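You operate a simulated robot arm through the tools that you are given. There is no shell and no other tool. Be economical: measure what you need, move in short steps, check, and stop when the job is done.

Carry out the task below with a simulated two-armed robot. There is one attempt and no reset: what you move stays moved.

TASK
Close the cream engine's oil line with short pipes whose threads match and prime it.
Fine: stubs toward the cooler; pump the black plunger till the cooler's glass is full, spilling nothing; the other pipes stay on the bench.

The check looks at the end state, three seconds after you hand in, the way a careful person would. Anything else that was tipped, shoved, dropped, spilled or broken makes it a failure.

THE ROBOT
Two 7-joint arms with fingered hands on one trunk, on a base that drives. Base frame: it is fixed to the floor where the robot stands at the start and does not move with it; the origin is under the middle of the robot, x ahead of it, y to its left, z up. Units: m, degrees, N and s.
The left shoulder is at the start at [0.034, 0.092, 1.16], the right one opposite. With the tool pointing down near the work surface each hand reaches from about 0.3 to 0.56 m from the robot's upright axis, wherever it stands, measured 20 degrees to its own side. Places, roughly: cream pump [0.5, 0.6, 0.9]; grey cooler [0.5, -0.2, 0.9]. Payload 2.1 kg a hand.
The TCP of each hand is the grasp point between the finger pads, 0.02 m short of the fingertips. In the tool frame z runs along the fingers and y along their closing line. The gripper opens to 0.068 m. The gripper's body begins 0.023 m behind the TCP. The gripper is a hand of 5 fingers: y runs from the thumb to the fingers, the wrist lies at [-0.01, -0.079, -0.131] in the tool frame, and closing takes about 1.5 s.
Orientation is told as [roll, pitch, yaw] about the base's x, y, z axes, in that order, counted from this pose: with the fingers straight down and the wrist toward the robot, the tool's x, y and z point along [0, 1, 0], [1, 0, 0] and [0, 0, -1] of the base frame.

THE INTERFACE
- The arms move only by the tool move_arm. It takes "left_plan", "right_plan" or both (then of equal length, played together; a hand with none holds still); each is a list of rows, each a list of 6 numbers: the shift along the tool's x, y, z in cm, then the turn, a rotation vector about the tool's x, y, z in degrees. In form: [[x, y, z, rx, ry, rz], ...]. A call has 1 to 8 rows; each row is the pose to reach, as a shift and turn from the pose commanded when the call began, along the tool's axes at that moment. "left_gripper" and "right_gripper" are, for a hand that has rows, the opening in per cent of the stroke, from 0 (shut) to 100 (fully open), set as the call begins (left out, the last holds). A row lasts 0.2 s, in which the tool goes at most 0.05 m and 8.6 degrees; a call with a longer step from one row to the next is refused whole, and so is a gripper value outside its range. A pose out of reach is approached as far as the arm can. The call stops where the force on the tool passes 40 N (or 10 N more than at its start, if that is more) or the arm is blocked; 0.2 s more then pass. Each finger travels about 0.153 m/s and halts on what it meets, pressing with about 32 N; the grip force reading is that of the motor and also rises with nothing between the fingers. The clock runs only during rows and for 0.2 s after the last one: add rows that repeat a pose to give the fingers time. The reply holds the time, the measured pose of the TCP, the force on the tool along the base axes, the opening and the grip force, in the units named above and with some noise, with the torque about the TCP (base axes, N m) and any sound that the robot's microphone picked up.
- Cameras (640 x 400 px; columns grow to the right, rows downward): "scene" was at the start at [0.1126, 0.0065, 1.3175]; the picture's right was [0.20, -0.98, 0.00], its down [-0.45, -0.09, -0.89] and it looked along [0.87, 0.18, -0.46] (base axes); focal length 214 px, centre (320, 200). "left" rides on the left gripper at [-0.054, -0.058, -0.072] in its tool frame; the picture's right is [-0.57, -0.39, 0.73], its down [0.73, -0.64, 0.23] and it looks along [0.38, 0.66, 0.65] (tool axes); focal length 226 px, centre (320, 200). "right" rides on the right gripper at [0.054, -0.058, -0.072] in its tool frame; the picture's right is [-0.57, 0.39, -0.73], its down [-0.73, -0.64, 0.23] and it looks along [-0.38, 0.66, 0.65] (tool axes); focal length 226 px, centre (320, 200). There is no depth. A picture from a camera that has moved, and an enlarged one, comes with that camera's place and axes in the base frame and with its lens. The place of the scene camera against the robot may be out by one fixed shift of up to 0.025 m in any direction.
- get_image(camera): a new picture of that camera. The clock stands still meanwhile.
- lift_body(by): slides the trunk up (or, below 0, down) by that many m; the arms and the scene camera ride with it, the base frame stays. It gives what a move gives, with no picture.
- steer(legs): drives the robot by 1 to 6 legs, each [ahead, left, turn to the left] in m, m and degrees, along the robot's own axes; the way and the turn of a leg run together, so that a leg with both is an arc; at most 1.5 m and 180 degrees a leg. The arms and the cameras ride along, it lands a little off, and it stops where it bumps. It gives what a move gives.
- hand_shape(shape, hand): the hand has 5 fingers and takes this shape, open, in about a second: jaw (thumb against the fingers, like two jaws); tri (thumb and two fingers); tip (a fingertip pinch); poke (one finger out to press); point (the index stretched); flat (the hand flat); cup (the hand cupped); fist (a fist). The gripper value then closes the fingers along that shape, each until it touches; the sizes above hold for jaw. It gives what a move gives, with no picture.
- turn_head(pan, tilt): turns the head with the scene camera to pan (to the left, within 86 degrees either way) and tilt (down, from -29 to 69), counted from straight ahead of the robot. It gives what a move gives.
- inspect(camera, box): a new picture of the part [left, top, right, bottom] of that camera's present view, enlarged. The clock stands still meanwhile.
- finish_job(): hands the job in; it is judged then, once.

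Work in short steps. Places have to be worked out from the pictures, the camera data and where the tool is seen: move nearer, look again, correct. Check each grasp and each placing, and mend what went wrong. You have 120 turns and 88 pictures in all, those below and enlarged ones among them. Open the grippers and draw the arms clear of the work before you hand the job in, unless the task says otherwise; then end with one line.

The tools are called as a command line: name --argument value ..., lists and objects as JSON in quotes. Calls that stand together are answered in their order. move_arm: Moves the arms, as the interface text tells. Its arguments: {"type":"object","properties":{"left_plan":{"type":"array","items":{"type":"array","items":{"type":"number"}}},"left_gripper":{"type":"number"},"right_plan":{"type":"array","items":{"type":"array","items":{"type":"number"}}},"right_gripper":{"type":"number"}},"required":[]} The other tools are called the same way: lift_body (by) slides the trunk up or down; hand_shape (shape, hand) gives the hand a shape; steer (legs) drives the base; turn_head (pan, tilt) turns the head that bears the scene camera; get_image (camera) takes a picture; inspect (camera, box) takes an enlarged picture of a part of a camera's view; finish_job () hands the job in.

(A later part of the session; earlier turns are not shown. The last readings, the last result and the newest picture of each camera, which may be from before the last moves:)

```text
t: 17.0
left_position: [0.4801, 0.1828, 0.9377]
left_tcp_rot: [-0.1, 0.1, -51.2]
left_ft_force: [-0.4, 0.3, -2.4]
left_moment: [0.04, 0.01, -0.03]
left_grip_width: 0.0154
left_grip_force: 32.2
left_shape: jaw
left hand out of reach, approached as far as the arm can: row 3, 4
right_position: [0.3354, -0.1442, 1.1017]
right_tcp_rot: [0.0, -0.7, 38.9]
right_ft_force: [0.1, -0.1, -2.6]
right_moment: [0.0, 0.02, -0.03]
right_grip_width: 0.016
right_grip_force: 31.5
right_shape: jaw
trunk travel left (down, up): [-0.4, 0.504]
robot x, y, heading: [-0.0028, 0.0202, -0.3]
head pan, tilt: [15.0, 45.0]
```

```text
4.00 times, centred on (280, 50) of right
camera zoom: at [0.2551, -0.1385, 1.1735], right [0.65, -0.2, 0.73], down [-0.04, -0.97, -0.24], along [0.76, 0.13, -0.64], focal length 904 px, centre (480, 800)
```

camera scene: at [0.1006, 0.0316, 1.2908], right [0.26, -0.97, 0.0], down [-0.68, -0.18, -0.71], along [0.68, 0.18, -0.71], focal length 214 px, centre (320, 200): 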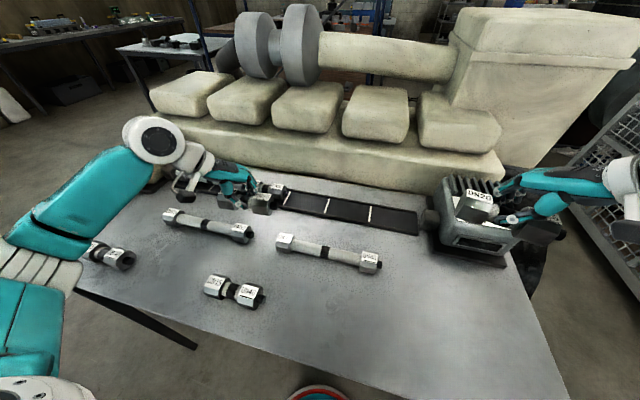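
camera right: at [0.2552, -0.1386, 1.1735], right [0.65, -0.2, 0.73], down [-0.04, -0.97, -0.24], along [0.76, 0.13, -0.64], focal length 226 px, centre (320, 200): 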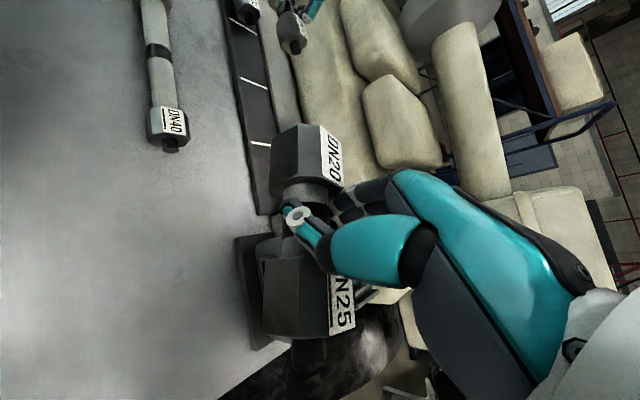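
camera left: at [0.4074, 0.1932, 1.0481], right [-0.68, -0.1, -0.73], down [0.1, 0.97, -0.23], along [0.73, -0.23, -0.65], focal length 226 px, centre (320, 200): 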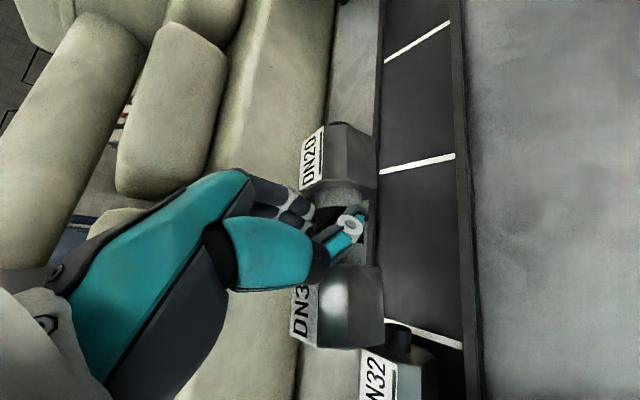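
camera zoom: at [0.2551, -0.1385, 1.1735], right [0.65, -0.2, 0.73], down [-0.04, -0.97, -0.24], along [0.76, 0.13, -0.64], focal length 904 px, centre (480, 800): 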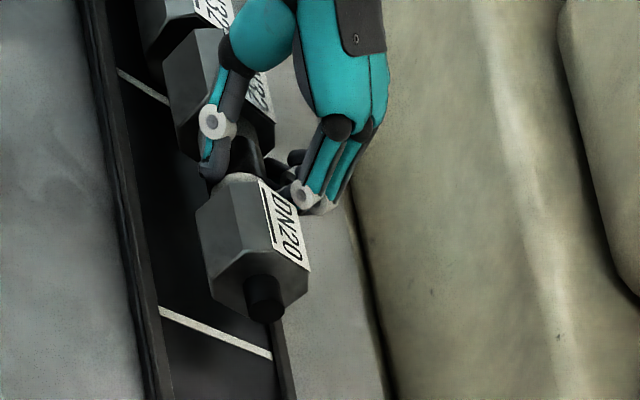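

The arm is at its reach limit (x 4 mm short of command). The pipe is now ~2–3 mm clear of the neighbour's stub and ~2 mm too far in x; I command x back to 0.478, then lower by the trunk.

move_arm --left_plan '[[-0.47, -0.38, 0, 0, 0, 0], [-0.47, -0.38, 0.3, 0, 0, 0], [-0.47, -0.38, 0.3, 0, 0, 0]]'

lift_body --by -0.004

inspect --camera "right" --box '[200, 0, 360, 100]'

inspect --camera "scene" --box '[240, 155, 336, 215]'

```text
t: 17.8
left_position: [0.4759, 0.182, 0.9342]
left_tcp_rot: [-0.1, 0.0, -51.2]
left_ft_force: [0.4, -0.5, -2.3]
left_moment: [0.04, 0.01, 0.02]
left_grip_width: 0.0153
left_grip_force: 32.1
left_shape: jaw
right_position: [0.3353, -0.1448, 1.1025]
right_tcp_rot: [0.1, -0.8, 38.9]
right_ft_force: [0.1, 0.2, -2.3]
right_moment: [-0.02, 0.0, -0.01]
right_grip_width: 0.0156
right_grip_force: 32.2
right_shape: jaw
trunk travel left (down, up): [-0.4, 0.504]
robot x, y, heading: [0.0018, 0.0225, -0.1]
head pan, tilt: [15.0, 45.0]
```

```text
t: 18.3
left_position: [0.4753, 0.1829, 0.9315]
left_tcp_rot: [0.0, 0.0, -51.1]
left_ft_force: [0.3, 0.7, -3.0]
left_moment: [0.03, 0.02, 0.01]
left_grip_width: 0.0153
left_grip_force: 32.3
left_shape: jaw
right_position: [0.3356, -0.1442, 1.0989]
right_tcp_rot: [0.1, -0.9, 39.0]
right_ft_force: [-0.8, -0.4, -1.8]
right_moment: [-0.01, 0.01, 0.03]
right_grip_width: 0.0158
right_grip_force: 31.6
right_shape: jaw
trunk travel left (down, up): [-0.396, 0.508]
robot x, y, heading: [0.0, 0.0209, -0.2]
head pan, tilt: [15.0, 45.0]
```

```text
4.00 times, centred on (280, 50) of right
camera zoom: at [0.2551, -0.1386, 1.1695], right [0.65, -0.2, 0.73], down [-0.04, -0.97, -0.24], along [0.76, 0.13, -0.64], focal length 904 px, centre (480, 800)
```

zoom: 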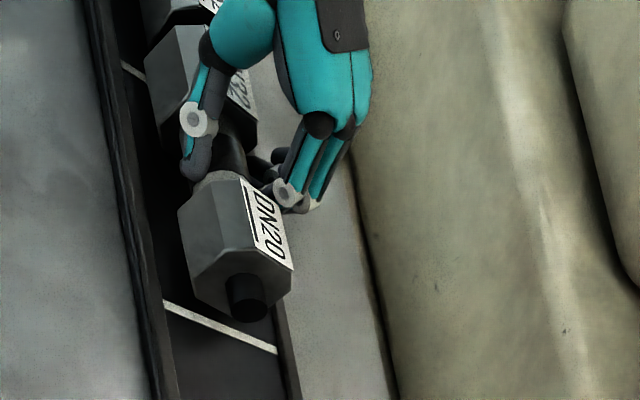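

```text
6.67 times, centred on (288, 185) of scene
camera zoom: at [0.1012, 0.0315, 1.2868], right [0.26, -0.97, 0.0], down [-0.68, -0.18, -0.71], along [0.68, 0.18, -0.71], focal length 1430 px, centre (533, 300)
```

zoom: 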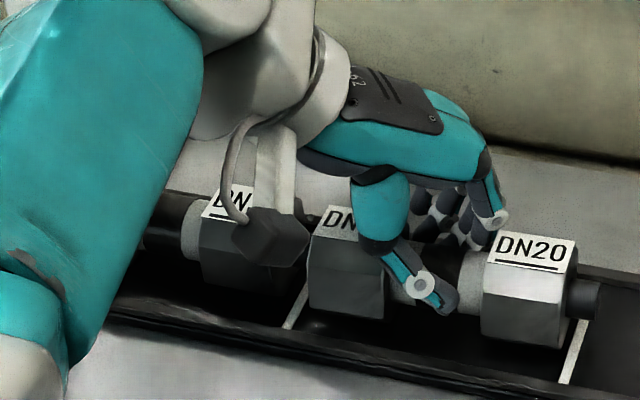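

Nearly seated; I nudge +3 mm x, +1 mm y and lower 3 mm more by trunk.

move_arm --left_plan '[[0.3, 0.11, 0, 0, 0, 0], [0.3, 0.11, 0, 0, 0, 0]]'

lift_body --by -0.003

lift_body --by -0.002

get_image --camera "left"

```text
t: 18.9
left_position: [0.4787, 0.1832, 0.9319]
left_tcp_rot: [0.0, -0.1, -51.2]
left_ft_force: [-0.6, 0.5, -3.4]
left_moment: [0.04, 0.0, -0.02]
left_grip_width: 0.0153
left_grip_force: 31.9
left_shape: jaw
right_position: [0.3351, -0.1448, 1.0987]
right_tcp_rot: [0.1, -0.6, 38.9]
right_ft_force: [-0.6, 0.4, -2.6]
right_moment: [0.0, 0.02, 0.0]
right_grip_width: 0.0158
right_grip_force: 31.9
right_shape: jaw
trunk travel left (down, up): [-0.396, 0.508]
robot x, y, heading: [-0.0016, 0.0231, -0.5]
head pan, tilt: [15.0, 45.0]
```

```text
t: 19.5
left_position: [0.4785, 0.1847, 0.928]
left_tcp_rot: [-0.1, 0.0, -51.2]
left_ft_force: [0.1, 1.5, 0.8]
left_moment: [-0.04, -0.04, 0.02]
left_grip_width: 0.0154
left_grip_force: 32.0
left_shape: jaw
right_position: [0.3362, -0.1432, 1.0966]
right_tcp_rot: [0.1, -0.7, 38.8]
right_ft_force: [0.3, 0.3, -2.4]
right_moment: [-0.03, -0.01, 0.02]
right_grip_width: 0.0159
right_grip_force: 31.8
right_shape: jaw
trunk travel left (down, up): [-0.393, 0.511]
robot x, y, heading: [0.0012, 0.025, -0.0]
head pan, tilt: [15.0, 45.0]
```

```text
t: 20.0
left_position: [0.4778, 0.1848, 0.9273]
left_tcp_rot: [0.2, -0.1, -51.2]
left_ft_force: [-1.0, 1.3, 10.0]
left_moment: [-0.16, -0.16, -0.02]
left_grip_width: 0.0153
left_grip_force: 32.0
left_shape: jaw
right_position: [0.3333, -0.1439, 1.0933]
right_tcp_rot: [0.1, -0.8, 38.8]
right_ft_force: [-1.1, 0.4, -2.1]
right_moment: [-0.01, 0.01, -0.02]
right_grip_width: 0.0159
right_grip_force: 32.2
right_shape: jaw
trunk travel left (down, up): [-0.391, 0.513]
robot x, y, heading: [-0.0014, 0.0245, -0.0]
head pan, tilt: [15.0, 45.0]
```

```text
45 pictures are left
camera left: at [0.3989, 0.1949, 0.9995], right [-0.68, -0.05, -0.73], down [0.17, 0.96, -0.23], along [0.71, -0.28, -0.64], focal length 226 px, centre (320, 200)
```

left: 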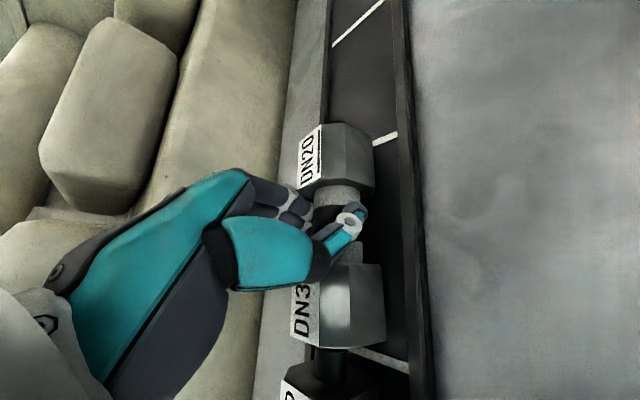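

Seated on the channel floor (10 N). I zoom on the joint.

inspect --camera "left" --box '[280, 325, 400, 400]'

```text
5.33 times, centred on (340, 362) of left
camera zoom: at [0.3989, 0.1949, 0.9995], right [-0.68, -0.05, -0.73], down [0.17, 0.96, -0.23], along [0.71, -0.28, -0.64], focal length 1206 px, centre (213, -667)
```

zoom: 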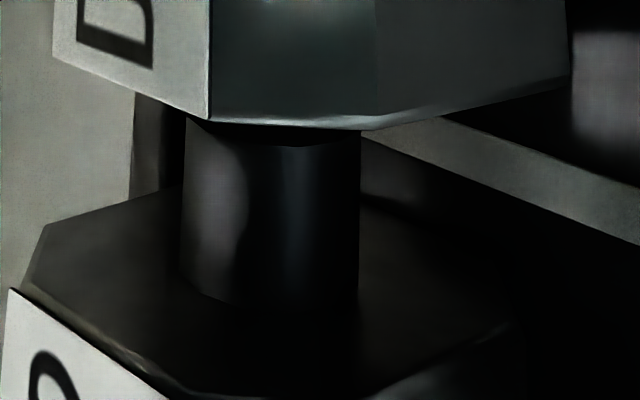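

The close-up shows ~6 mm of axial gap and the near end ~4 mm low in x. I lift 2 mm, shift (+3 mm x, +4 mm y, yaw −1.5°), and look again.

lift_body --by 0.004

move_arm --left_plan '[[0.48, -0.12, 0, 0, 0, 1.5], [0.48, -0.12, 0, 0, 0, 1.5]]'

inspect --camera "left" --box '[280, 325, 400, 400]'

inspect --camera "scene" --box '[240, 155, 336, 215]'

```text
t: 20.5
left_position: [0.4765, 0.1839, 0.9299]
left_tcp_rot: [-0.1, 0.1, -51.2]
left_ft_force: [0.7, 0.4, -3.0]
left_moment: [0.02, 0.04, -0.03]
left_grip_width: 0.0151
left_grip_force: 32.4
left_shape: jaw
right_position: [0.3352, -0.1444, 1.0977]
right_tcp_rot: [0.1, -0.7, 39.0]
right_ft_force: [0.8, -0.2, -2.2]
right_moment: [-0.02, 0.03, 0.01]
right_grip_width: 0.0156
right_grip_force: 31.8
right_shape: jaw
trunk travel left (down, up): [-0.395, 0.509]
robot x, y, heading: [0.001, 0.0234, -0.3]
head pan, tilt: [15.0, 45.0]
```

```text
t: 21.1
left_position: [0.4792, 0.1874, 0.9292]
left_tcp_rot: [0.0, 0.0, -52.7]
left_ft_force: [0.4, 0.1, -3.4]
left_moment: [0.03, 0.01, 0.01]
left_grip_width: 0.0152
left_grip_force: 32.4
left_shape: jaw
right_position: [0.3358, -0.1436, 1.097]
right_tcp_rot: [0.0, -0.7, 38.8]
right_ft_force: [0.1, -1.1, -2.6]
right_moment: [-0.05, 0.05, 0.01]
right_grip_width: 0.0158
right_grip_force: 32.4
right_shape: jaw
trunk travel left (down, up): [-0.395, 0.509]
robot x, y, heading: [-0.0014, 0.023, -0.1]
head pan, tilt: [15.0, 45.0]
```

```text
5.33 times, centred on (340, 362) of left
camera zoom: at [0.3999, 0.1999, 1.0026], right [-0.69, -0.03, -0.73], down [0.2, 0.95, -0.23], along [0.7, -0.3, -0.65], focal length 1206 px, centre (213, -667)
```

zoom: 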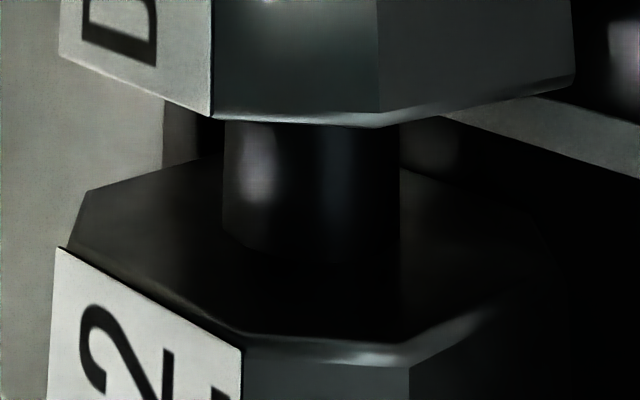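

```text
6.67 times, centred on (288, 185) of scene
camera zoom: at [0.1014, 0.0315, 1.2858], right [0.26, -0.97, 0.0], down [-0.68, -0.18, -0.71], along [0.68, 0.18, -0.71], focal length 1430 px, centre (533, 300)
```

zoom: 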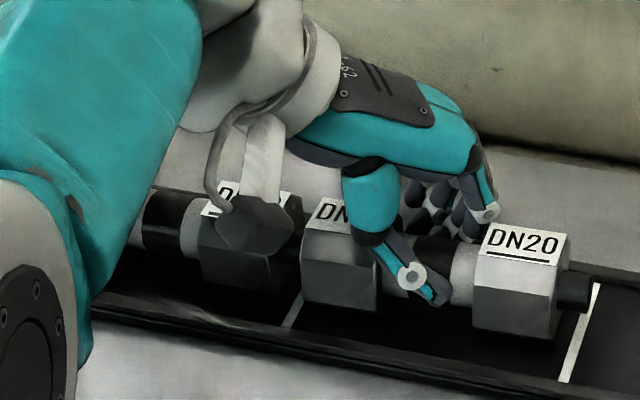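

Lateral alignment is fine; about 3 mm of gap remains. I slide +2.5 mm in y, then lower to the floor.

move_arm --left_plan '[[0.08, -0.1, 0, 0, 0, 0], [0.15, -0.2, 0, 0, 0, 0], [0.15, -0.2, 0, 0, 0, 0]]'

lift_body --by -0.003

inspect --camera "left" --box '[280, 325, 400, 400]'

```text
t: 21.9
left_position: [0.4778, 0.1905, 0.9297]
left_tcp_rot: [0.0, 0.0, -52.7]
left_ft_force: [0.3, -0.3, -3.1]
left_moment: [0.04, -0.03, 0.01]
left_grip_width: 0.0153
left_grip_force: 32.0
left_shape: jaw
left hand out of reach, approached as far as the arm can: row 2, 3
right_position: [0.3349, -0.1445, 1.0961]
right_tcp_rot: [0.1, -0.7, 39.0]
right_ft_force: [0.0, -1.0, -2.7]
right_moment: [-0.01, -0.01, 0.01]
right_grip_width: 0.016
right_grip_force: 32.1
right_shape: jaw
trunk travel left (down, up): [-0.395, 0.509]
robot x, y, heading: [-0.004, 0.0251, -0.1]
head pan, tilt: [15.0, 45.0]
```

```text
t: 22.4
left_position: [0.4773, 0.1893, 0.9276]
left_tcp_rot: [0.0, 0.0, -52.5]
left_ft_force: [-0.5, 0.7, 3.6]
left_moment: [-0.11, -0.11, 0.0]
left_grip_width: 0.0152
left_grip_force: 32.1
left_shape: jaw
right_position: [0.3342, -0.1448, 1.0944]
right_tcp_rot: [0.1, -0.7, 38.8]
right_ft_force: [0.7, 0.1, -2.7]
right_moment: [0.0, -0.01, 0.01]
right_grip_width: 0.0156
right_grip_force: 32.2
right_shape: jaw
trunk travel left (down, up): [-0.392, 0.512]
robot x, y, heading: [-0.001, 0.0231, -0.1]
head pan, tilt: [15.0, 45.0]
```

```text
5.33 times, centred on (340, 362) of left
camera zoom: at [0.3993, 0.2024, 1.0002], right [-0.68, -0.04, -0.73], down [0.19, 0.95, -0.23], along [0.7, -0.3, -0.65], focal length 1206 px, centre (213, -667)
```

zoom: 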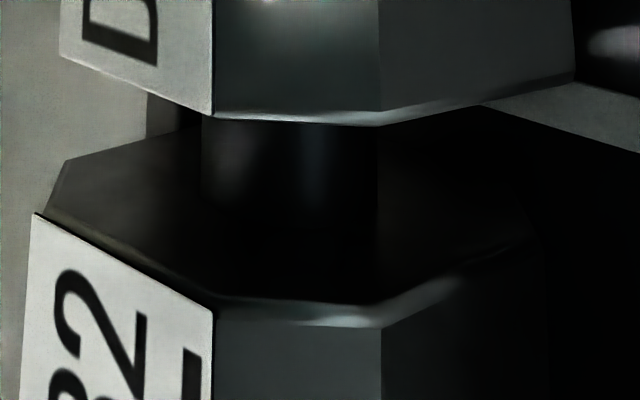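

Now lateral alignment is spot-on and the faces nearly touch. I try +1.5 mm more in y watching the force.

move_arm --left_plan '[[-0.08, -0.25, 0, 0, 0, 0], [-0.08, -0.25, 0, 0, 0, 0]]'

inspect --camera "left" --box '[280, 325, 400, 400]'

```text
t: 23.0
left_position: [0.4767, 0.1918, 0.9267]
left_tcp_rot: [0.0, 0.1, -52.7]
left_ft_force: [1.5, -0.9, 2.3]
left_moment: [-0.1, -0.14, 0.02]
left_grip_width: 0.0155
left_grip_force: 32.3
left_shape: jaw
right_position: [0.3355, -0.1451, 1.0947]
right_tcp_rot: [0.0, -0.8, 38.9]
right_ft_force: [-0.4, 0.9, -3.4]
right_moment: [-0.02, -0.02, 0.02]
right_grip_width: 0.0158
right_grip_force: 32.4
right_shape: jaw
trunk travel left (down, up): [-0.392, 0.512]
robot x, y, heading: [-0.0027, 0.0254, 0.0]
head pan, tilt: [15.0, 45.0]
```

```text
5.33 times, centred on (340, 362) of left
camera zoom: at [0.3974, 0.2037, 1.0002], right [-0.69, -0.04, -0.73], down [0.19, 0.95, -0.23], along [0.7, -0.3, -0.65], focal length 1206 px, centre (213, -667)
```

zoom: 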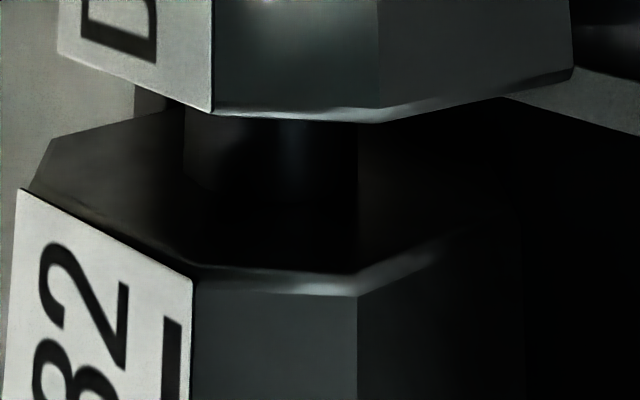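

Still no firm contact; I go another +1.2 mm in y.

move_arm --left_plan '[[0.11, -0.07, 0, 0, 0, 0], [0.11, -0.07, 0, 0, 0, 0]]'

inspect --camera "left" --box '[280, 325, 400, 400]'

```text
t: 23.6
left_position: [0.4768, 0.1921, 0.9277]
left_tcp_rot: [-0.1, -0.1, -52.8]
left_ft_force: [-0.9, -0.8, 1.7]
left_moment: [-0.05, -0.05, -0.02]
left_grip_width: 0.0156
left_grip_force: 31.9
left_shape: jaw
right_position: [0.3336, -0.1446, 1.0945]
right_tcp_rot: [0.1, -0.8, 38.9]
right_ft_force: [0.9, -0.6, -2.2]
right_moment: [0.01, 0.0, 0.02]
right_grip_width: 0.0159
right_grip_force: 32.1
right_shape: jaw
trunk travel left (down, up): [-0.392, 0.512]
robot x, y, heading: [-0.0014, 0.023, -0.1]
head pan, tilt: [15.0, 45.0]
```

```text
5.33 times, centred on (340, 362) of left
camera zoom: at [0.3975, 0.2047, 1.0003], right [-0.69, -0.04, -0.73], down [0.19, 0.95, -0.23], along [0.7, -0.3, -0.65], focal length 1206 px, centre (213, -667)
```

zoom: 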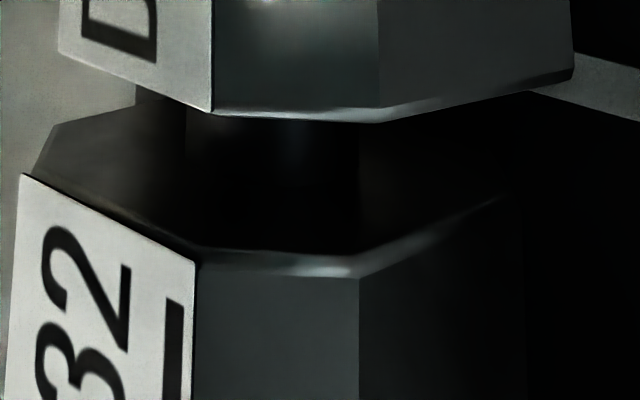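

Faces are ~8–9 mm apart, i.e. one stub length: butted. I release only partially (40 %) so the thumb stays between the nuts, and check.

move_arm --left_plan '[[0, 0, 0, 0, 0, 0], [0, 0, 0, 0, 0, 0], [0, 0, 0, 0, 0, 0]]' --left_gripper 38

get_image --camera "left"

```text
t: 24.4
left_position: [0.4763, 0.1928, 0.9272]
left_tcp_rot: [0.1, 0.1, -52.7]
left_ft_force: [2.6, 1.9, 0.1]
left_moment: [0.0, -0.14, 0.09]
left_grip_width: 0.0254
left_grip_force: 32.1
left_shape: jaw
right_position: [0.3348, -0.1443, 1.0953]
right_tcp_rot: [0.1, -0.7, 38.9]
right_ft_force: [0.3, -0.1, -2.7]
right_moment: [0.0, 0.01, 0.0]
right_grip_width: 0.0157
right_grip_force: 32.0
right_shape: jaw
trunk travel left (down, up): [-0.392, 0.512]
robot x, y, heading: [-0.0027, 0.0291, -0.2]
head pan, tilt: [15.0, 45.0]
```

```text
38 pictures are left
camera left: at [0.3978, 0.2054, 0.9999], right [-0.69, -0.04, -0.73], down [0.19, 0.95, -0.23], along [0.7, -0.3, -0.65], focal length 226 px, centre (320, 200)
```

left: 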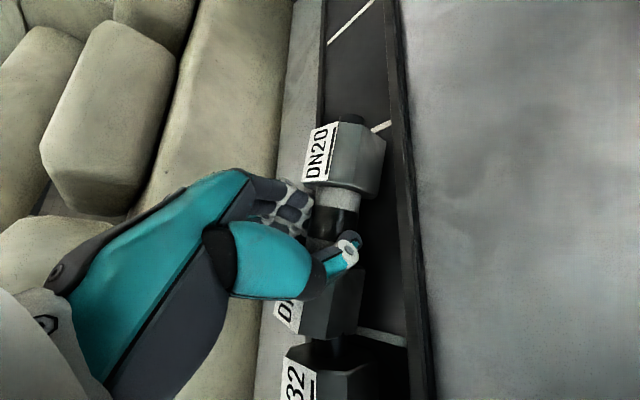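

Opening twisted the pipe (thumb and fingers bear on the nuts' inner faces). I rotate the hand back CCW by 10° to free it, and look.

move_arm --left_plan '[[0, 0, 0, 0, 0, -5], [0, 0, 0, 0, 0, -10], [0, 0, 0, 0, 0, -10]]'

get_image --camera "left"

inspect --camera "scene" --box '[240, 155, 336, 215]'

```text
t: 25.2
left_position: [0.4757, 0.1919, 0.9262]
left_tcp_rot: [0.0, 0.0, -42.6]
left_ft_force: [-0.3, -0.9, 2.9]
left_moment: [-0.04, -0.11, -0.09]
left_grip_width: 0.0246
left_grip_force: 32.0
left_shape: jaw
right_position: [0.3337, -0.1439, 1.0939]
right_tcp_rot: [0.1, -0.8, 38.8]
right_ft_force: [0.4, 0.0, -2.8]
right_moment: [-0.01, 0.02, -0.01]
right_grip_width: 0.0157
right_grip_force: 32.3
right_shape: jaw
trunk travel left (down, up): [-0.392, 0.512]
robot x, y, heading: [-0.0041, 0.0249, -0.3]
head pan, tilt: [15.0, 45.0]
```

```text
37 pictures are left
camera left: at [0.3961, 0.1908, 0.9996], right [-0.67, -0.15, -0.73], down [0.03, 0.97, -0.23], along [0.74, -0.17, -0.65], focal length 226 px, centre (320, 200)
```

left: 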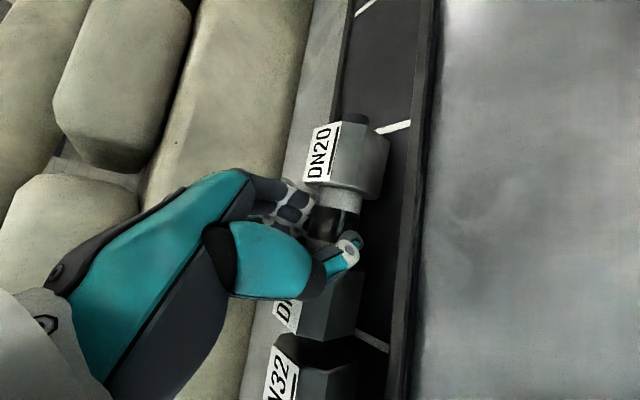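

```text
6.67 times, centred on (288, 185) of scene
camera zoom: at [0.1012, 0.0312, 1.2829], right [0.26, -0.97, 0.0], down [-0.68, -0.18, -0.71], along [0.68, 0.18, -0.71], focal length 1430 px, centre (533, 300)
```

zoom: 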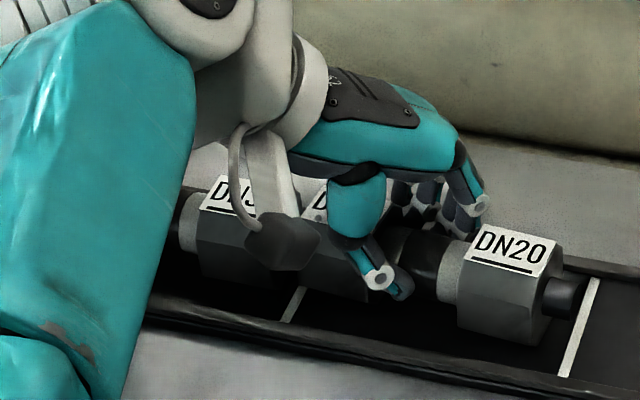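

The pipe followed the hand because the spread fingers jam between the nuts. Rotate ~2.5° further CCW to align the pipe, then ease the opening to 29 % so nothing bears on the nuts.

move_arm --left_plan '[[0, 0, 0, 0, 0, -2.5], [0, 0, 0, 0, 0, -2.5]]'

move_arm --left_plan '[[0, 0, 0, 0, 0, 0], [0, 0, 0, 0, 0, 0]]' --left_gripper 29

get_image --camera "left"

```text
t: 25.8
left_position: [0.4766, 0.1914, 0.9277]
left_tcp_rot: [0.0, 0.0, -40.2]
left_ft_force: [-0.2, -1.3, 0.6]
left_moment: [-0.01, -0.13, -0.04]
left_grip_width: 0.0243
left_grip_force: 31.8
left_shape: jaw
right_position: [0.335, -0.1445, 1.0945]
right_tcp_rot: [0.1, -0.7, 38.9]
right_ft_force: [0.4, 0.0, -3.3]
right_moment: [-0.04, 0.02, 0.0]
right_grip_width: 0.0156
right_grip_force: 32.6
right_shape: jaw
trunk travel left (down, up): [-0.392, 0.512]
robot x, y, heading: [-0.007, 0.0241, -0.3]
head pan, tilt: [15.0, 45.0]
```

```text
t: 26.4
left_position: [0.4756, 0.1927, 0.9268]
left_tcp_rot: [-0.1, -0.1, -40.3]
left_ft_force: [0.8, 1.0, 1.6]
left_moment: [0.01, -0.07, -0.04]
left_grip_width: 0.0232
left_grip_force: 32.3
left_shape: jaw
right_position: [0.3346, -0.1444, 1.095]
right_tcp_rot: [0.1, -0.9, 38.9]
right_ft_force: [-0.2, 0.1, -3.3]
right_moment: [0.0, -0.04, -0.02]
right_grip_width: 0.0161
right_grip_force: 32.0
right_shape: jaw
trunk travel left (down, up): [-0.392, 0.512]
robot x, y, heading: [-0.0007, 0.0242, -0.4]
head pan, tilt: [15.0, 45.0]
```

```text
35 pictures are left
camera left: at [0.3966, 0.1877, 0.9998], right [-0.66, -0.18, -0.73], down [-0.02, 0.97, -0.23], along [0.75, -0.14, -0.65], focal length 226 px, centre (320, 200)
```

left: 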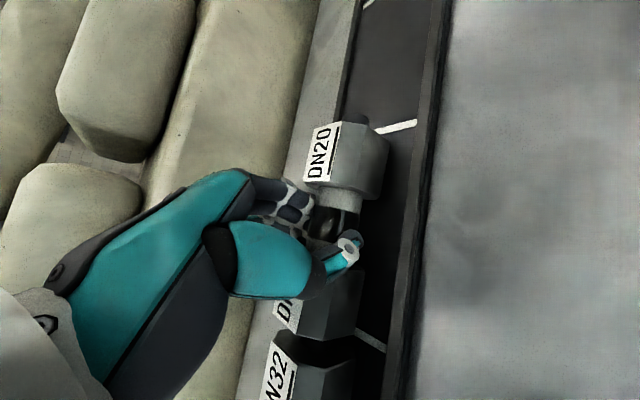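

Window between gripping (0.0232) and jamming (0.0246) is narrow; I set 35.5 % and try lifting 1 cm, watching whether the pipe stays.

move_arm --left_plan '[[0, 0, 0, 0, 0, 0], [0, 0, 0, 0, 0, 0], [0, 0, -0.5, 0, 0, 0], [0, 0, -1, 0, 0, 0]]' --left_gripper 35.5

get_image --camera "left"

```text
t: 27.4
left_position: [0.4759, 0.1938, 0.9368]
left_tcp_rot: [0.0, 0.0, -40.2]
left_ft_force: [0.9, -0.4, -1.4]
left_moment: [0.0, -0.03, 0.03]
left_grip_width: 0.0259
left_grip_force: 0.0
left_shape: jaw
right_position: [0.3353, -0.144, 1.0943]
right_tcp_rot: [0.1, -0.7, 38.9]
right_ft_force: [1.0, 0.9, -2.3]
right_moment: [-0.02, 0.0, 0.02]
right_grip_width: 0.016
right_grip_force: 32.5
right_shape: jaw
trunk travel left (down, up): [-0.392, 0.512]
robot x, y, heading: [0.0027, 0.0204, -0.1]
head pan, tilt: [15.0, 45.0]
```

```text
34 pictures are left
camera left: at [0.3967, 0.1887, 1.0095], right [-0.66, -0.18, -0.73], down [-0.02, 0.97, -0.23], along [0.75, -0.14, -0.65], focal length 226 px, centre (320, 200)
```

left: 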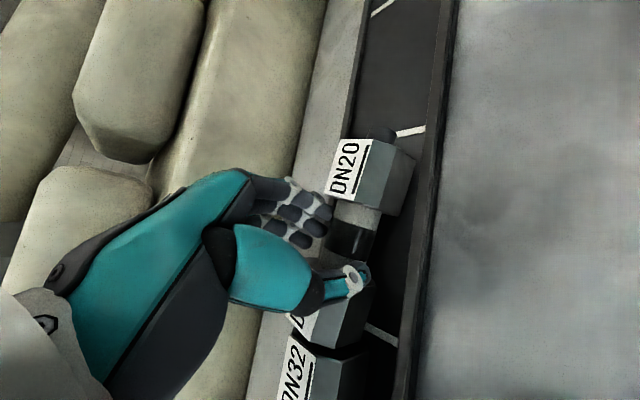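

Free: the pipe stayed down. I lift the hand straight up 8 cm, then pull it back and left to view the joint.

move_arm --left_plan '[[0, 0, -1.5, 0, 0, 0], [0, 0, -3.5, 0, 0, 0], [0, 0, -6, 0, 0, 0], [0, 0, -8.5, 0, 0, 0], [-1, -3, -10, 0, 0, 0], [-2, -6, -10, 0, 0, 0], [-2, -9, -10, 0, 0, 0], [-2, -12, -10, 0, 0, 0]]'

inspect --camera "scene" --box '[230, 140, 390, 240]'

get_image --camera "left"

```text
t: 29.2
left_position: [0.3714, 0.2539, 1.0366]
left_tcp_rot: [0.0, 0.0, -40.2]
left_ft_force: [0.1, 0.1, -0.7]
left_moment: [0.03, -0.02, 0.01]
left_grip_width: 0.0241
left_grip_force: 0.0
left_shape: jaw
right_position: [0.3345, -0.1441, 1.0932]
right_tcp_rot: [0.1, -0.8, 38.8]
right_ft_force: [-0.2, 0.4, -1.8]
right_moment: [0.02, 0.0, -0.01]
right_grip_width: 0.0158
right_grip_force: 32.0
right_shape: jaw
trunk travel left (down, up): [-0.392, 0.512]
robot x, y, heading: [-0.0063, 0.0203, -0.1]
head pan, tilt: [15.0, 45.0]
```

```text
4.00 times, centred on (310, 190) of scene
camera zoom: at [0.1014, 0.0315, 1.2828], right [0.26, -0.97, 0.0], down [-0.68, -0.18, -0.71], along [0.68, 0.18, -0.71], focal length 858 px, centre (360, 240)
```

zoom: 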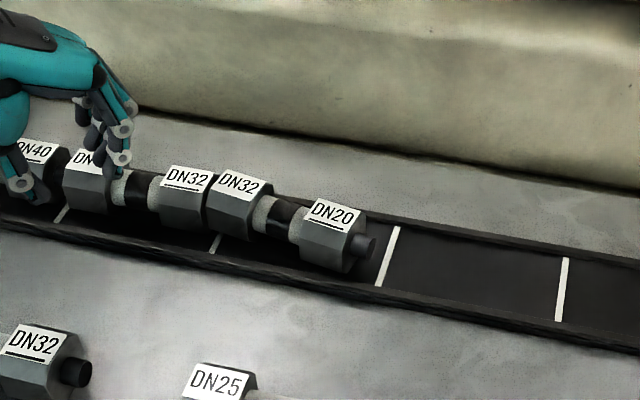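

```text
32 pictures are left
camera left: at [0.2921, 0.2491, 1.1103], right [-0.66, -0.18, -0.73], down [-0.02, 0.97, -0.23], along [0.75, -0.14, -0.65], focal length 226 px, centre (320, 200)
```

left: 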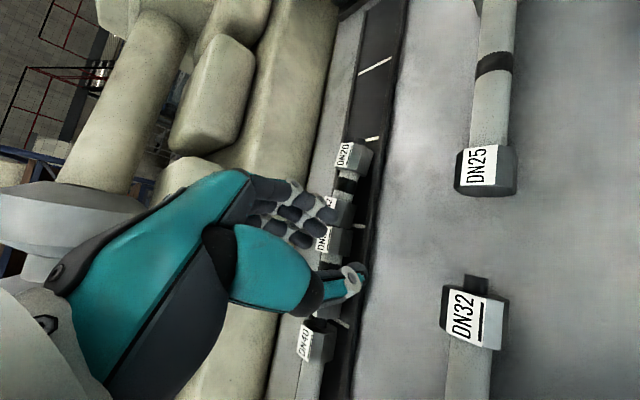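

I zoom on the line for B's yaw and the joint gaps.

inspect --camera "scene" --box '[240, 165, 336, 225]'

```text
6.67 times, centred on (288, 195) of scene
camera zoom: at [0.1014, 0.0315, 1.2828], right [0.26, -0.97, 0.0], down [-0.68, -0.18, -0.71], along [0.68, 0.18, -0.71], focal length 1430 px, centre (533, 233)
```

zoom: 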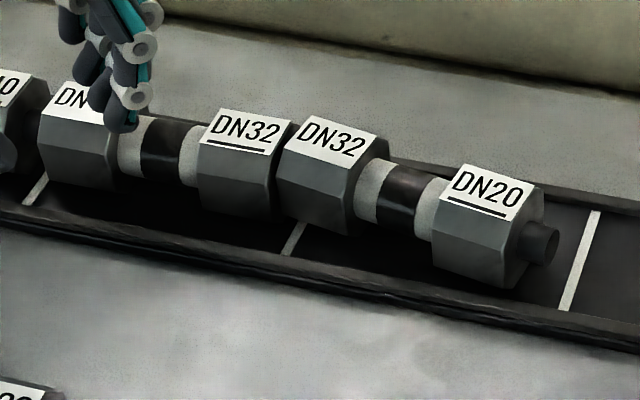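

B ended ~1 cm too far left (stub swallowed) and yawed ~8.5° CW. I'll go straight back down with the same loose fork opening and use it to shift/rotate the pipe without gripping.

move_arm --left_plan '[[0, 3, 0, 0, 0, 0], [0, 6, 0, 0, 0, 0], [1, 9, 0, 0, 0, 0], [2, 12, 1.5, 0, 0, 0], [2, 12, 4, 0, 0, 0], [2, 12, 6.5, 0, 0, 0], [2, 12, 8.5, 0, 0, 0], [2, 12, 9, 0, 0, 0]]'

get_image --camera "left"

```text
t: 31.0
left_position: [0.4744, 0.1915, 0.9472]
left_tcp_rot: [0.0, 0.0, -40.2]
left_ft_force: [-0.1, 0.4, 0.0]
left_moment: [-0.01, 0.01, 0.0]
left_grip_width: 0.024
left_grip_force: 0.0
left_shape: jaw
right_position: [0.3344, -0.1434, 1.0946]
right_tcp_rot: [0.1, -0.8, 38.9]
right_ft_force: [0.1, -0.2, -2.8]
right_moment: [0.01, 0.03, 0.0]
right_grip_width: 0.0155
right_grip_force: 31.7
right_shape: jaw
trunk travel left (down, up): [-0.392, 0.512]
robot x, y, heading: [0.0004, 0.0229, -0.3]
head pan, tilt: [15.0, 45.0]
```

```text
30 pictures are left
camera left: at [0.3958, 0.1879, 1.0196], right [-0.66, -0.18, -0.73], down [-0.02, 0.97, -0.23], along [0.75, -0.14, -0.65], focal length 226 px, centre (320, 200)
```

left: 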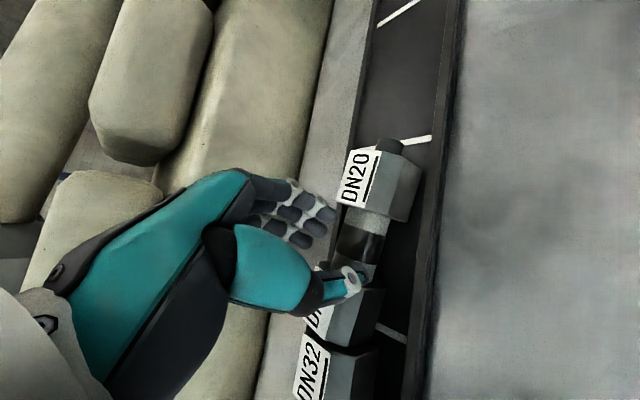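

I lower to 0.928 and close to 29 % (the previously held, aligned state), then look at where the pipe sits.

move_arm --left_plan '[[0, 0, 1, 0, 0, 0], [0, 0, 1.9, 0, 0, 0], [0, 0, 1.9, 0, 0, 0]]'

move_arm --left_plan '[[0, 0, 0, 0, 0, 0], [0, 0, 0, 0, 0, 0], [0, 0, 0, 0, 0, 0], [0, 0, 0, 0, 0, 0]]' --left_gripper 28

inspect --camera "scene" --box '[240, 165, 336, 225]'

```text
t: 31.5
left_position: [0.4773, 0.1909, 0.9446]
left_tcp_rot: [0.5, -1.4, -40.0]
left_ft_force: [-2.1, -0.5, 26.2]
left_moment: [-0.22, -0.09, 0.07]
left_grip_width: 0.0218
left_grip_force: 14.8
left_shape: jaw
right_position: [0.333, -0.1448, 1.0949]
right_tcp_rot: [0.2, -0.8, 38.9]
right_ft_force: [-0.2, -1.2, -2.1]
right_moment: [-0.05, -0.02, 0.01]
right_grip_width: 0.0157
right_grip_force: 32.2
right_shape: jaw
trunk travel left (down, up): [-0.392, 0.512]
robot x, y, heading: [-0.0025, 0.0236, -0.2]
head pan, tilt: [15.0, 45.0]
stopped in row 2 (left hand): the force on the tool passed its limit (the readings are from after the stop); the commanded pose is now the measured one
```

```text
t: 32.5
left_position: [0.4763, 0.1922, 0.9404]
left_tcp_rot: [0.5, -1.0, -40.1]
left_ft_force: [-5.1, 5.2, 20.9]
left_moment: [0.2, 0.09, -0.09]
left_grip_width: 0.0159
left_grip_force: 32.0
left_shape: jaw
right_position: [0.3335, -0.1439, 1.0951]
right_tcp_rot: [0.0, -0.8, 38.9]
right_ft_force: [0.3, -0.1, -2.4]
right_moment: [-0.03, 0.06, 0.02]
right_grip_width: 0.0155
right_grip_force: 33.0
right_shape: jaw
trunk travel left (down, up): [-0.392, 0.512]
robot x, y, heading: [0.0001, 0.026, -0.3]
head pan, tilt: [15.0, 45.0]
```

```text
6.67 times, centred on (288, 195) of scene
camera zoom: at [0.0991, 0.0317, 1.2831], right [0.26, -0.97, 0.0], down [-0.68, -0.18, -0.71], along [0.68, 0.18, -0.71], focal length 1430 px, centre (533, 233)
```

zoom: 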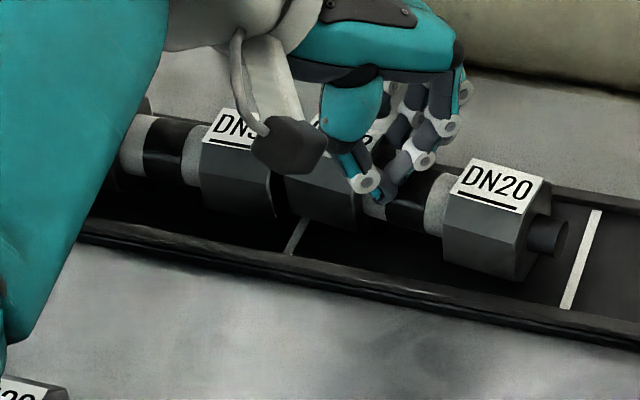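

The fingertips landed higher and now pinch the band firmly (0.016). I lift 3 mm, shift the pipe (+4, −8 mm) and rotate CCW 6.5°.

lift_body --by 0.004

move_arm --left_plan '[[-0.3, 0.4, 0, 0, 0, 0], [-0.4, 0.82, 0, 0, 0, -3], [-0.4, 0.82, 0, 0, 0, -6.5], [-0.4, 0.82, 0, 0, 0, -6.5]]'

inspect --camera "scene" --box '[240, 165, 336, 225]'

```text
t: 33.1
left_position: [0.479, 0.1909, 0.9428]
left_tcp_rot: [0.2, -0.8, -40.2]
left_ft_force: [2.2, -0.8, 0.1]
left_moment: [0.01, -0.02, -0.02]
left_grip_width: 0.0073
left_grip_force: 32.3
left_shape: jaw
right_position: [0.3362, -0.1456, 1.0983]
right_tcp_rot: [0.1, -0.7, 38.9]
right_ft_force: [-0.5, 0.0, -2.4]
right_moment: [-0.05, 0.0, -0.02]
right_grip_width: 0.0157
right_grip_force: 31.8
right_shape: jaw
trunk travel left (down, up): [-0.396, 0.508]
robot x, y, heading: [-0.0022, 0.0251, -0.3]
head pan, tilt: [15.0, 45.0]
```

```text
t: 34.1
left_position: [0.4828, 0.1838, 0.9428]
left_tcp_rot: [0.2, -1.0, -33.6]
left_ft_force: [-0.1, -0.1, 0.3]
left_moment: [-0.01, 0.01, -0.03]
left_grip_width: 0.0069
left_grip_force: 31.7
left_shape: jaw
right_position: [0.3343, -0.1444, 1.0981]
right_tcp_rot: [0.1, -0.8, 38.9]
right_ft_force: [0.5, 0.2, -2.3]
right_moment: [-0.03, -0.03, 0.01]
right_grip_width: 0.0158
right_grip_force: 31.8
right_shape: jaw
trunk travel left (down, up): [-0.396, 0.508]
robot x, y, heading: [0.0005, 0.0206, -0.2]
head pan, tilt: [15.0, 45.0]
```

```text
6.67 times, centred on (288, 195) of scene
camera zoom: at [0.101, 0.0314, 1.2868], right [0.26, -0.97, 0.0], down [-0.68, -0.18, -0.71], along [0.68, 0.18, -0.71], focal length 1430 px, centre (533, 233)
```

zoom: 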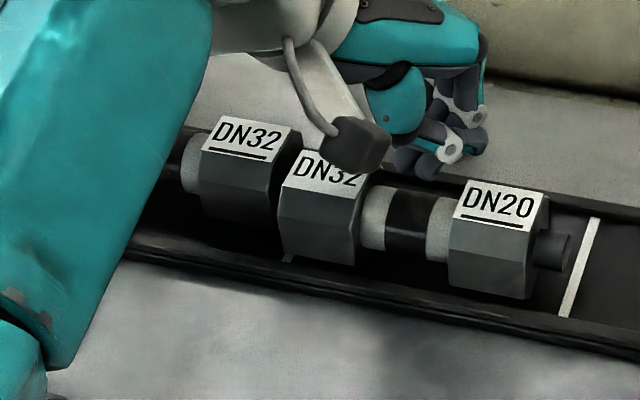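

The fingers slipped off; the pipe now lies straight but ~10 mm low in x and too far left. I lift clear and switch the left hand to a fingertip pinch, which should avoid the multi-finger twist.

move_arm --left_plan '[[0, 0, -2, 0, 0, 0], [0, 0, -4, 0, 0, 0], [0, 0, -6, 0, 0, 0]]'

hand_shape --hand "left" --shape "tip"

get_image --camera "left"

```text
t: 34.9
left_position: [0.4801, 0.184, 1.0028]
left_tcp_rot: [0.2, -0.9, -33.6]
left_ft_force: [-0.3, -1.0, -0.4]
left_moment: [-0.02, -0.03, 0.0]
left_grip_width: 0.0067
left_grip_force: 32.0
left_shape: jaw
right_position: [0.3348, -0.1442, 1.0985]
right_tcp_rot: [0.1, -0.6, 39.0]
right_ft_force: [0.1, 0.0, -1.4]
right_moment: [-0.02, 0.01, 0.0]
right_grip_width: 0.0157
right_grip_force: 32.0
right_shape: jaw
trunk travel left (down, up): [-0.396, 0.508]
robot x, y, heading: [-0.0005, 0.0247, -0.2]
head pan, tilt: [15.0, 45.0]
```

```text
t: 35.8
left_position: [0.4809, 0.1848, 1.0027]
left_tcp_rot: [0.1, -0.9, -33.6]
left_ft_force: [0.7, 0.1, -0.3]
left_moment: [-0.02, 0.03, 0.04]
left_grip_width: 0.0676
left_grip_force: 0.0
left_shape: tip
right_position: [0.3347, -0.1439, 1.0986]
right_tcp_rot: [0.0, -0.8, 38.9]
right_ft_force: [-0.1, -0.9, -2.3]
right_moment: [-0.02, -0.01, 0.01]
right_grip_width: 0.0154
right_grip_force: 32.7
right_shape: jaw
trunk travel left (down, up): [-0.396, 0.508]
robot x, y, heading: [-0.0008, 0.0235, -0.3]
head pan, tilt: [15.0, 45.0]
```

```text
27 pictures are left
camera left: at [0.4013, 0.1712, 1.0746], right [-0.62, -0.26, -0.74], down [-0.12, 0.96, -0.24], along [0.77, -0.06, -0.63], focal length 226 px, centre (320, 200)
```

left: 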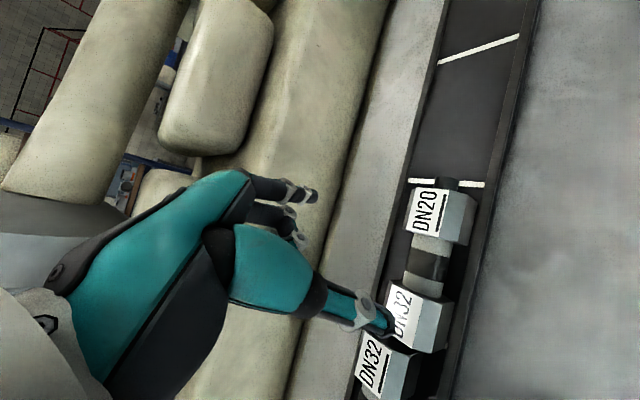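

In "tip" the thumb and index are truly opposed. B's band is at ≈(0.4624, 0.184), yaw ≈+2°; target centre ≈(0.4745, 0.178). I turn the hand to yaw 0 above the band.

move_arm --left_plan '[[-0.3, -0.4, 0, 0, 0, -8.4], [-0.6, -0.8, 0, 0, 0, -16.8], [-0.9, -1.2, 0, 0, 0, -25.2], [-1.04, -1.47, 0, 0, 0, -33.4], [-1.04, -1.47, 1.5, 0, 0, -33.4], [-1.04, -1.47, 2.6, 0, 0, -33.4], [-1.04, -1.47, 2.6, 0, 0, -33.4]]'

get_image --camera "left"

```text
t: 37.4
left_position: [0.4646, 0.1832, 0.9772]
left_tcp_rot: [-0.4, -0.8, -0.2]
left_ft_force: [0.2, 0.6, 0.0]
left_moment: [0.01, -0.02, -0.01]
left_grip_width: 0.0678
left_grip_force: 0.0
left_shape: tip
right_position: [0.3344, -0.1445, 1.0974]
right_tcp_rot: [0.0, -0.9, 39.0]
right_ft_force: [0.0, 0.2, -2.5]
right_moment: [0.01, 0.04, 0.03]
right_grip_width: 0.0156
right_grip_force: 32.1
right_shape: jaw
trunk travel left (down, up): [-0.396, 0.508]
robot x, y, heading: [0.0012, 0.025, -0.3]
head pan, tilt: [15.0, 45.0]
```

```text
26 pictures are left
camera left: at [0.4048, 0.1295, 1.0487], right [-0.38, -0.57, -0.73], down [-0.63, 0.73, -0.24], along [0.67, 0.37, -0.64], focal length 226 px, centre (320, 200)
```

left: 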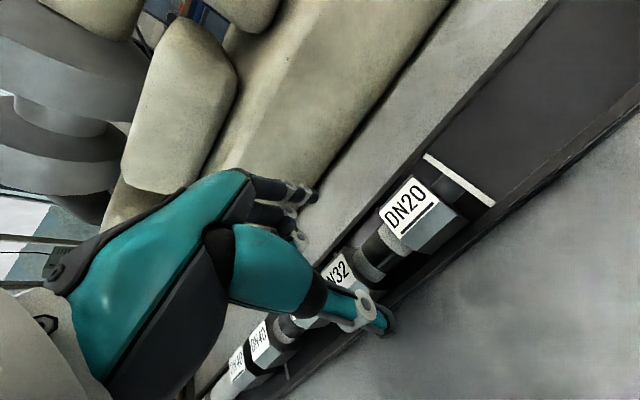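

Band measured at (0.4645, 0.185), well under the TCP. Narrow to 60 %, descend to z≈0.931, then pinch.

move_arm --left_plan '[[0.15, 0, 0, 0, 0, 0], [0.15, 0, 0, 0, 0, 0], [0.15, 0, 1.5, 0, 0, 0], [0.15, 0, 3, 0, 0, 0], [0.15, 0, 4.5, 0, 0, 0], [0.15, 0, 4.5, 0, 0, 0]]' --left_gripper 60

move_arm --left_plan '[[0, 0, 0, 0, 0, 0], [0, 0, 0, 0, 0, 0], [0, 0, 0, 0, 0, 0], [0, 0, 0, 0, 0, 0], [0, 0, 0, 0, 0, 0]]' --left_gripper 0

get_image --camera "left"

```text
t: 38.8
left_position: [0.4651, 0.1843, 0.932]
left_tcp_rot: [-0.3, -0.8, -0.2]
left_ft_force: [-0.2, -0.8, 0.1]
left_moment: [0.02, -0.01, 0.01]
left_grip_width: 0.041
left_grip_force: 0.0
left_shape: tip
right_position: [0.3347, -0.1448, 1.0978]
right_tcp_rot: [0.1, -0.9, 39.0]
right_ft_force: [-0.3, 0.4, -1.7]
right_moment: [-0.02, -0.01, 0.01]
right_grip_width: 0.0155
right_grip_force: 31.8
right_shape: jaw
trunk travel left (down, up): [-0.396, 0.508]
robot x, y, heading: [0.0003, 0.0192, 0.0]
head pan, tilt: [15.0, 45.0]
```

```text
t: 40.0
left_position: [0.4641, 0.1844, 0.932]
left_tcp_rot: [-0.3, -0.9, -0.2]
left_ft_force: [-0.2, 0.0, -1.8]
left_moment: [0.01, 0.05, -0.01]
left_grip_width: 0.0253
left_grip_force: 31.9
left_shape: tip
right_position: [0.3341, -0.1448, 1.0961]
right_tcp_rot: [0.2, -0.6, 39.0]
right_ft_force: [-0.9, -0.6, -2.7]
right_moment: [-0.04, 0.04, -0.01]
right_grip_width: 0.0155
right_grip_force: 31.7
right_shape: jaw
trunk travel left (down, up): [-0.396, 0.508]
robot x, y, heading: [-0.0011, 0.0265, -0.3]
head pan, tilt: [15.0, 45.0]
```

```text
25 pictures are left
camera left: at [0.4054, 0.131, 1.004], right [-0.38, -0.57, -0.73], down [-0.63, 0.73, -0.24], along [0.67, 0.37, -0.64], focal length 226 px, centre (320, 200)
```

left: 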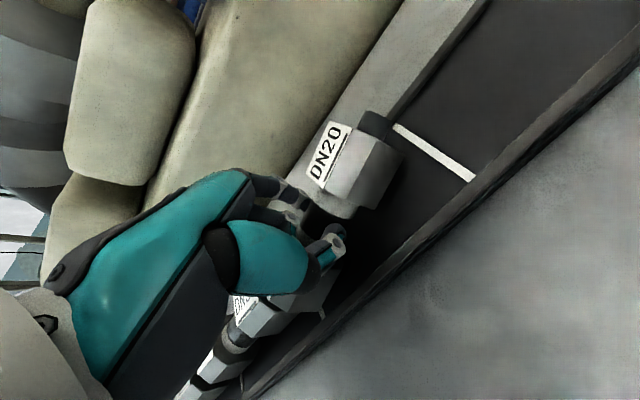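

Gripped at 0.025, but the pipe still swung ~+27°. I lift 1 cm, counter-yaw −27° and bring it over the target.

move_arm --left_plan '[[0, 0, -0.6, 0, 0, 0], [-0.64, 0.3, -1.2, 0, 0, 0], [-0.64, 1.04, -1.2, 0, 0, 8], [-0.64, 1.04, -1.2, 0, 0, 16], [-0.64, 1.04, -1.2, 0, 0, 24], [-0.64, 1.04, -1.2, 0, 0, 27], [-0.64, 1.04, -1.2, 0, 0, 27]]'

inspect --camera "scene" --box '[240, 165, 336, 225]'

```text
t: 41.6
left_position: [0.4749, 0.1782, 0.9446]
left_tcp_rot: [0.0, -0.9, -27.3]
left_ft_force: [0.2, 0.3, -2.0]
left_moment: [0.0, 0.04, -0.03]
left_grip_width: 0.0255
left_grip_force: 32.0
left_shape: tip
right_position: [0.3347, -0.1441, 1.0974]
right_tcp_rot: [0.2, -0.7, 38.9]
right_ft_force: [-0.6, 0.1, -3.2]
right_moment: [-0.02, 0.02, -0.01]
right_grip_width: 0.0158
right_grip_force: 32.1
right_shape: jaw
trunk travel left (down, up): [-0.396, 0.508]
robot x, y, heading: [0.0009, 0.027, 0.1]
head pan, tilt: [15.0, 45.0]
```

```text
6.67 times, centred on (288, 195) of scene
camera zoom: at [0.1013, 0.0314, 1.2868], right [0.26, -0.97, 0.0], down [-0.68, -0.18, -0.71], along [0.68, 0.18, -0.71], focal length 1430 px, centre (533, 233)
```

zoom: 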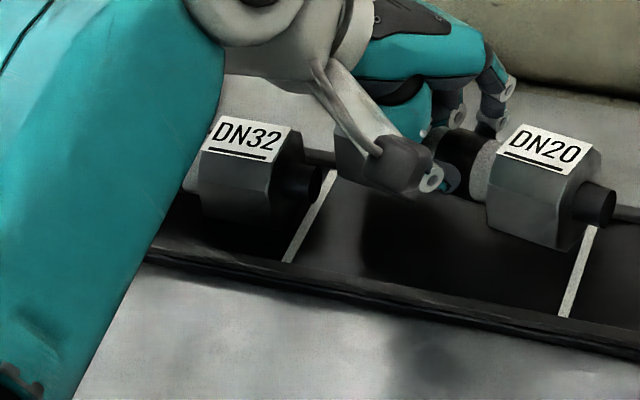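

The pipe is actually rotated −11° now (over-corrected) and its centre lies ~1 cm toward the fingers from the TCP. I rotate back 11° and shift (−10, +3 mm).

move_arm --left_plan '[[-0.1, -0.5, 0, 0, 0, -5.5], [-0.21, -1.02, 0, 0, 0, -11], [-0.21, -1.02, 0, 0, 0, -11]]'

inspect --camera "scene" --box '[240, 165, 336, 225]'

```text
t: 42.4
left_position: [0.4652, 0.1806, 0.9437]
left_tcp_rot: [-0.1, -0.8, -16.1]
left_ft_force: [-0.1, 0.2, -2.6]
left_moment: [0.03, 0.03, 0.02]
left_grip_width: 0.0252
left_grip_force: 31.9
left_shape: tip
right_position: [0.3346, -0.145, 1.0976]
right_tcp_rot: [0.1, -0.7, 39.0]
right_ft_force: [-0.2, 0.1, -2.1]
right_moment: [-0.02, 0.0, 0.01]
right_grip_width: 0.0156
right_grip_force: 32.2
right_shape: jaw
trunk travel left (down, up): [-0.396, 0.508]
robot x, y, heading: [0.0018, 0.0243, -0.4]
head pan, tilt: [15.0, 45.0]
```

```text
6.67 times, centred on (288, 195) of scene
camera zoom: at [0.1012, 0.0314, 1.2868], right [0.26, -0.97, 0.0], down [-0.68, -0.18, -0.71], along [0.68, 0.18, -0.71], focal length 1430 px, centre (533, 233)
```

zoom: 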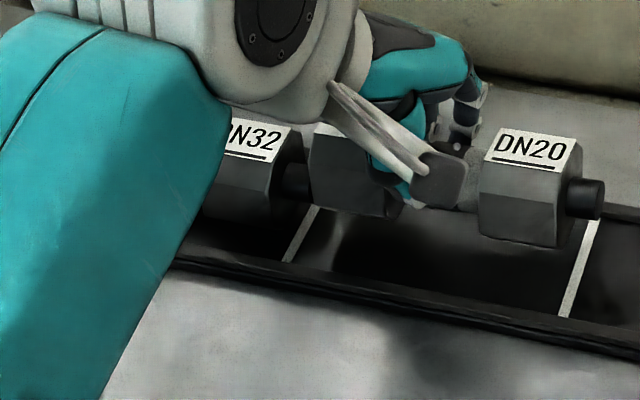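

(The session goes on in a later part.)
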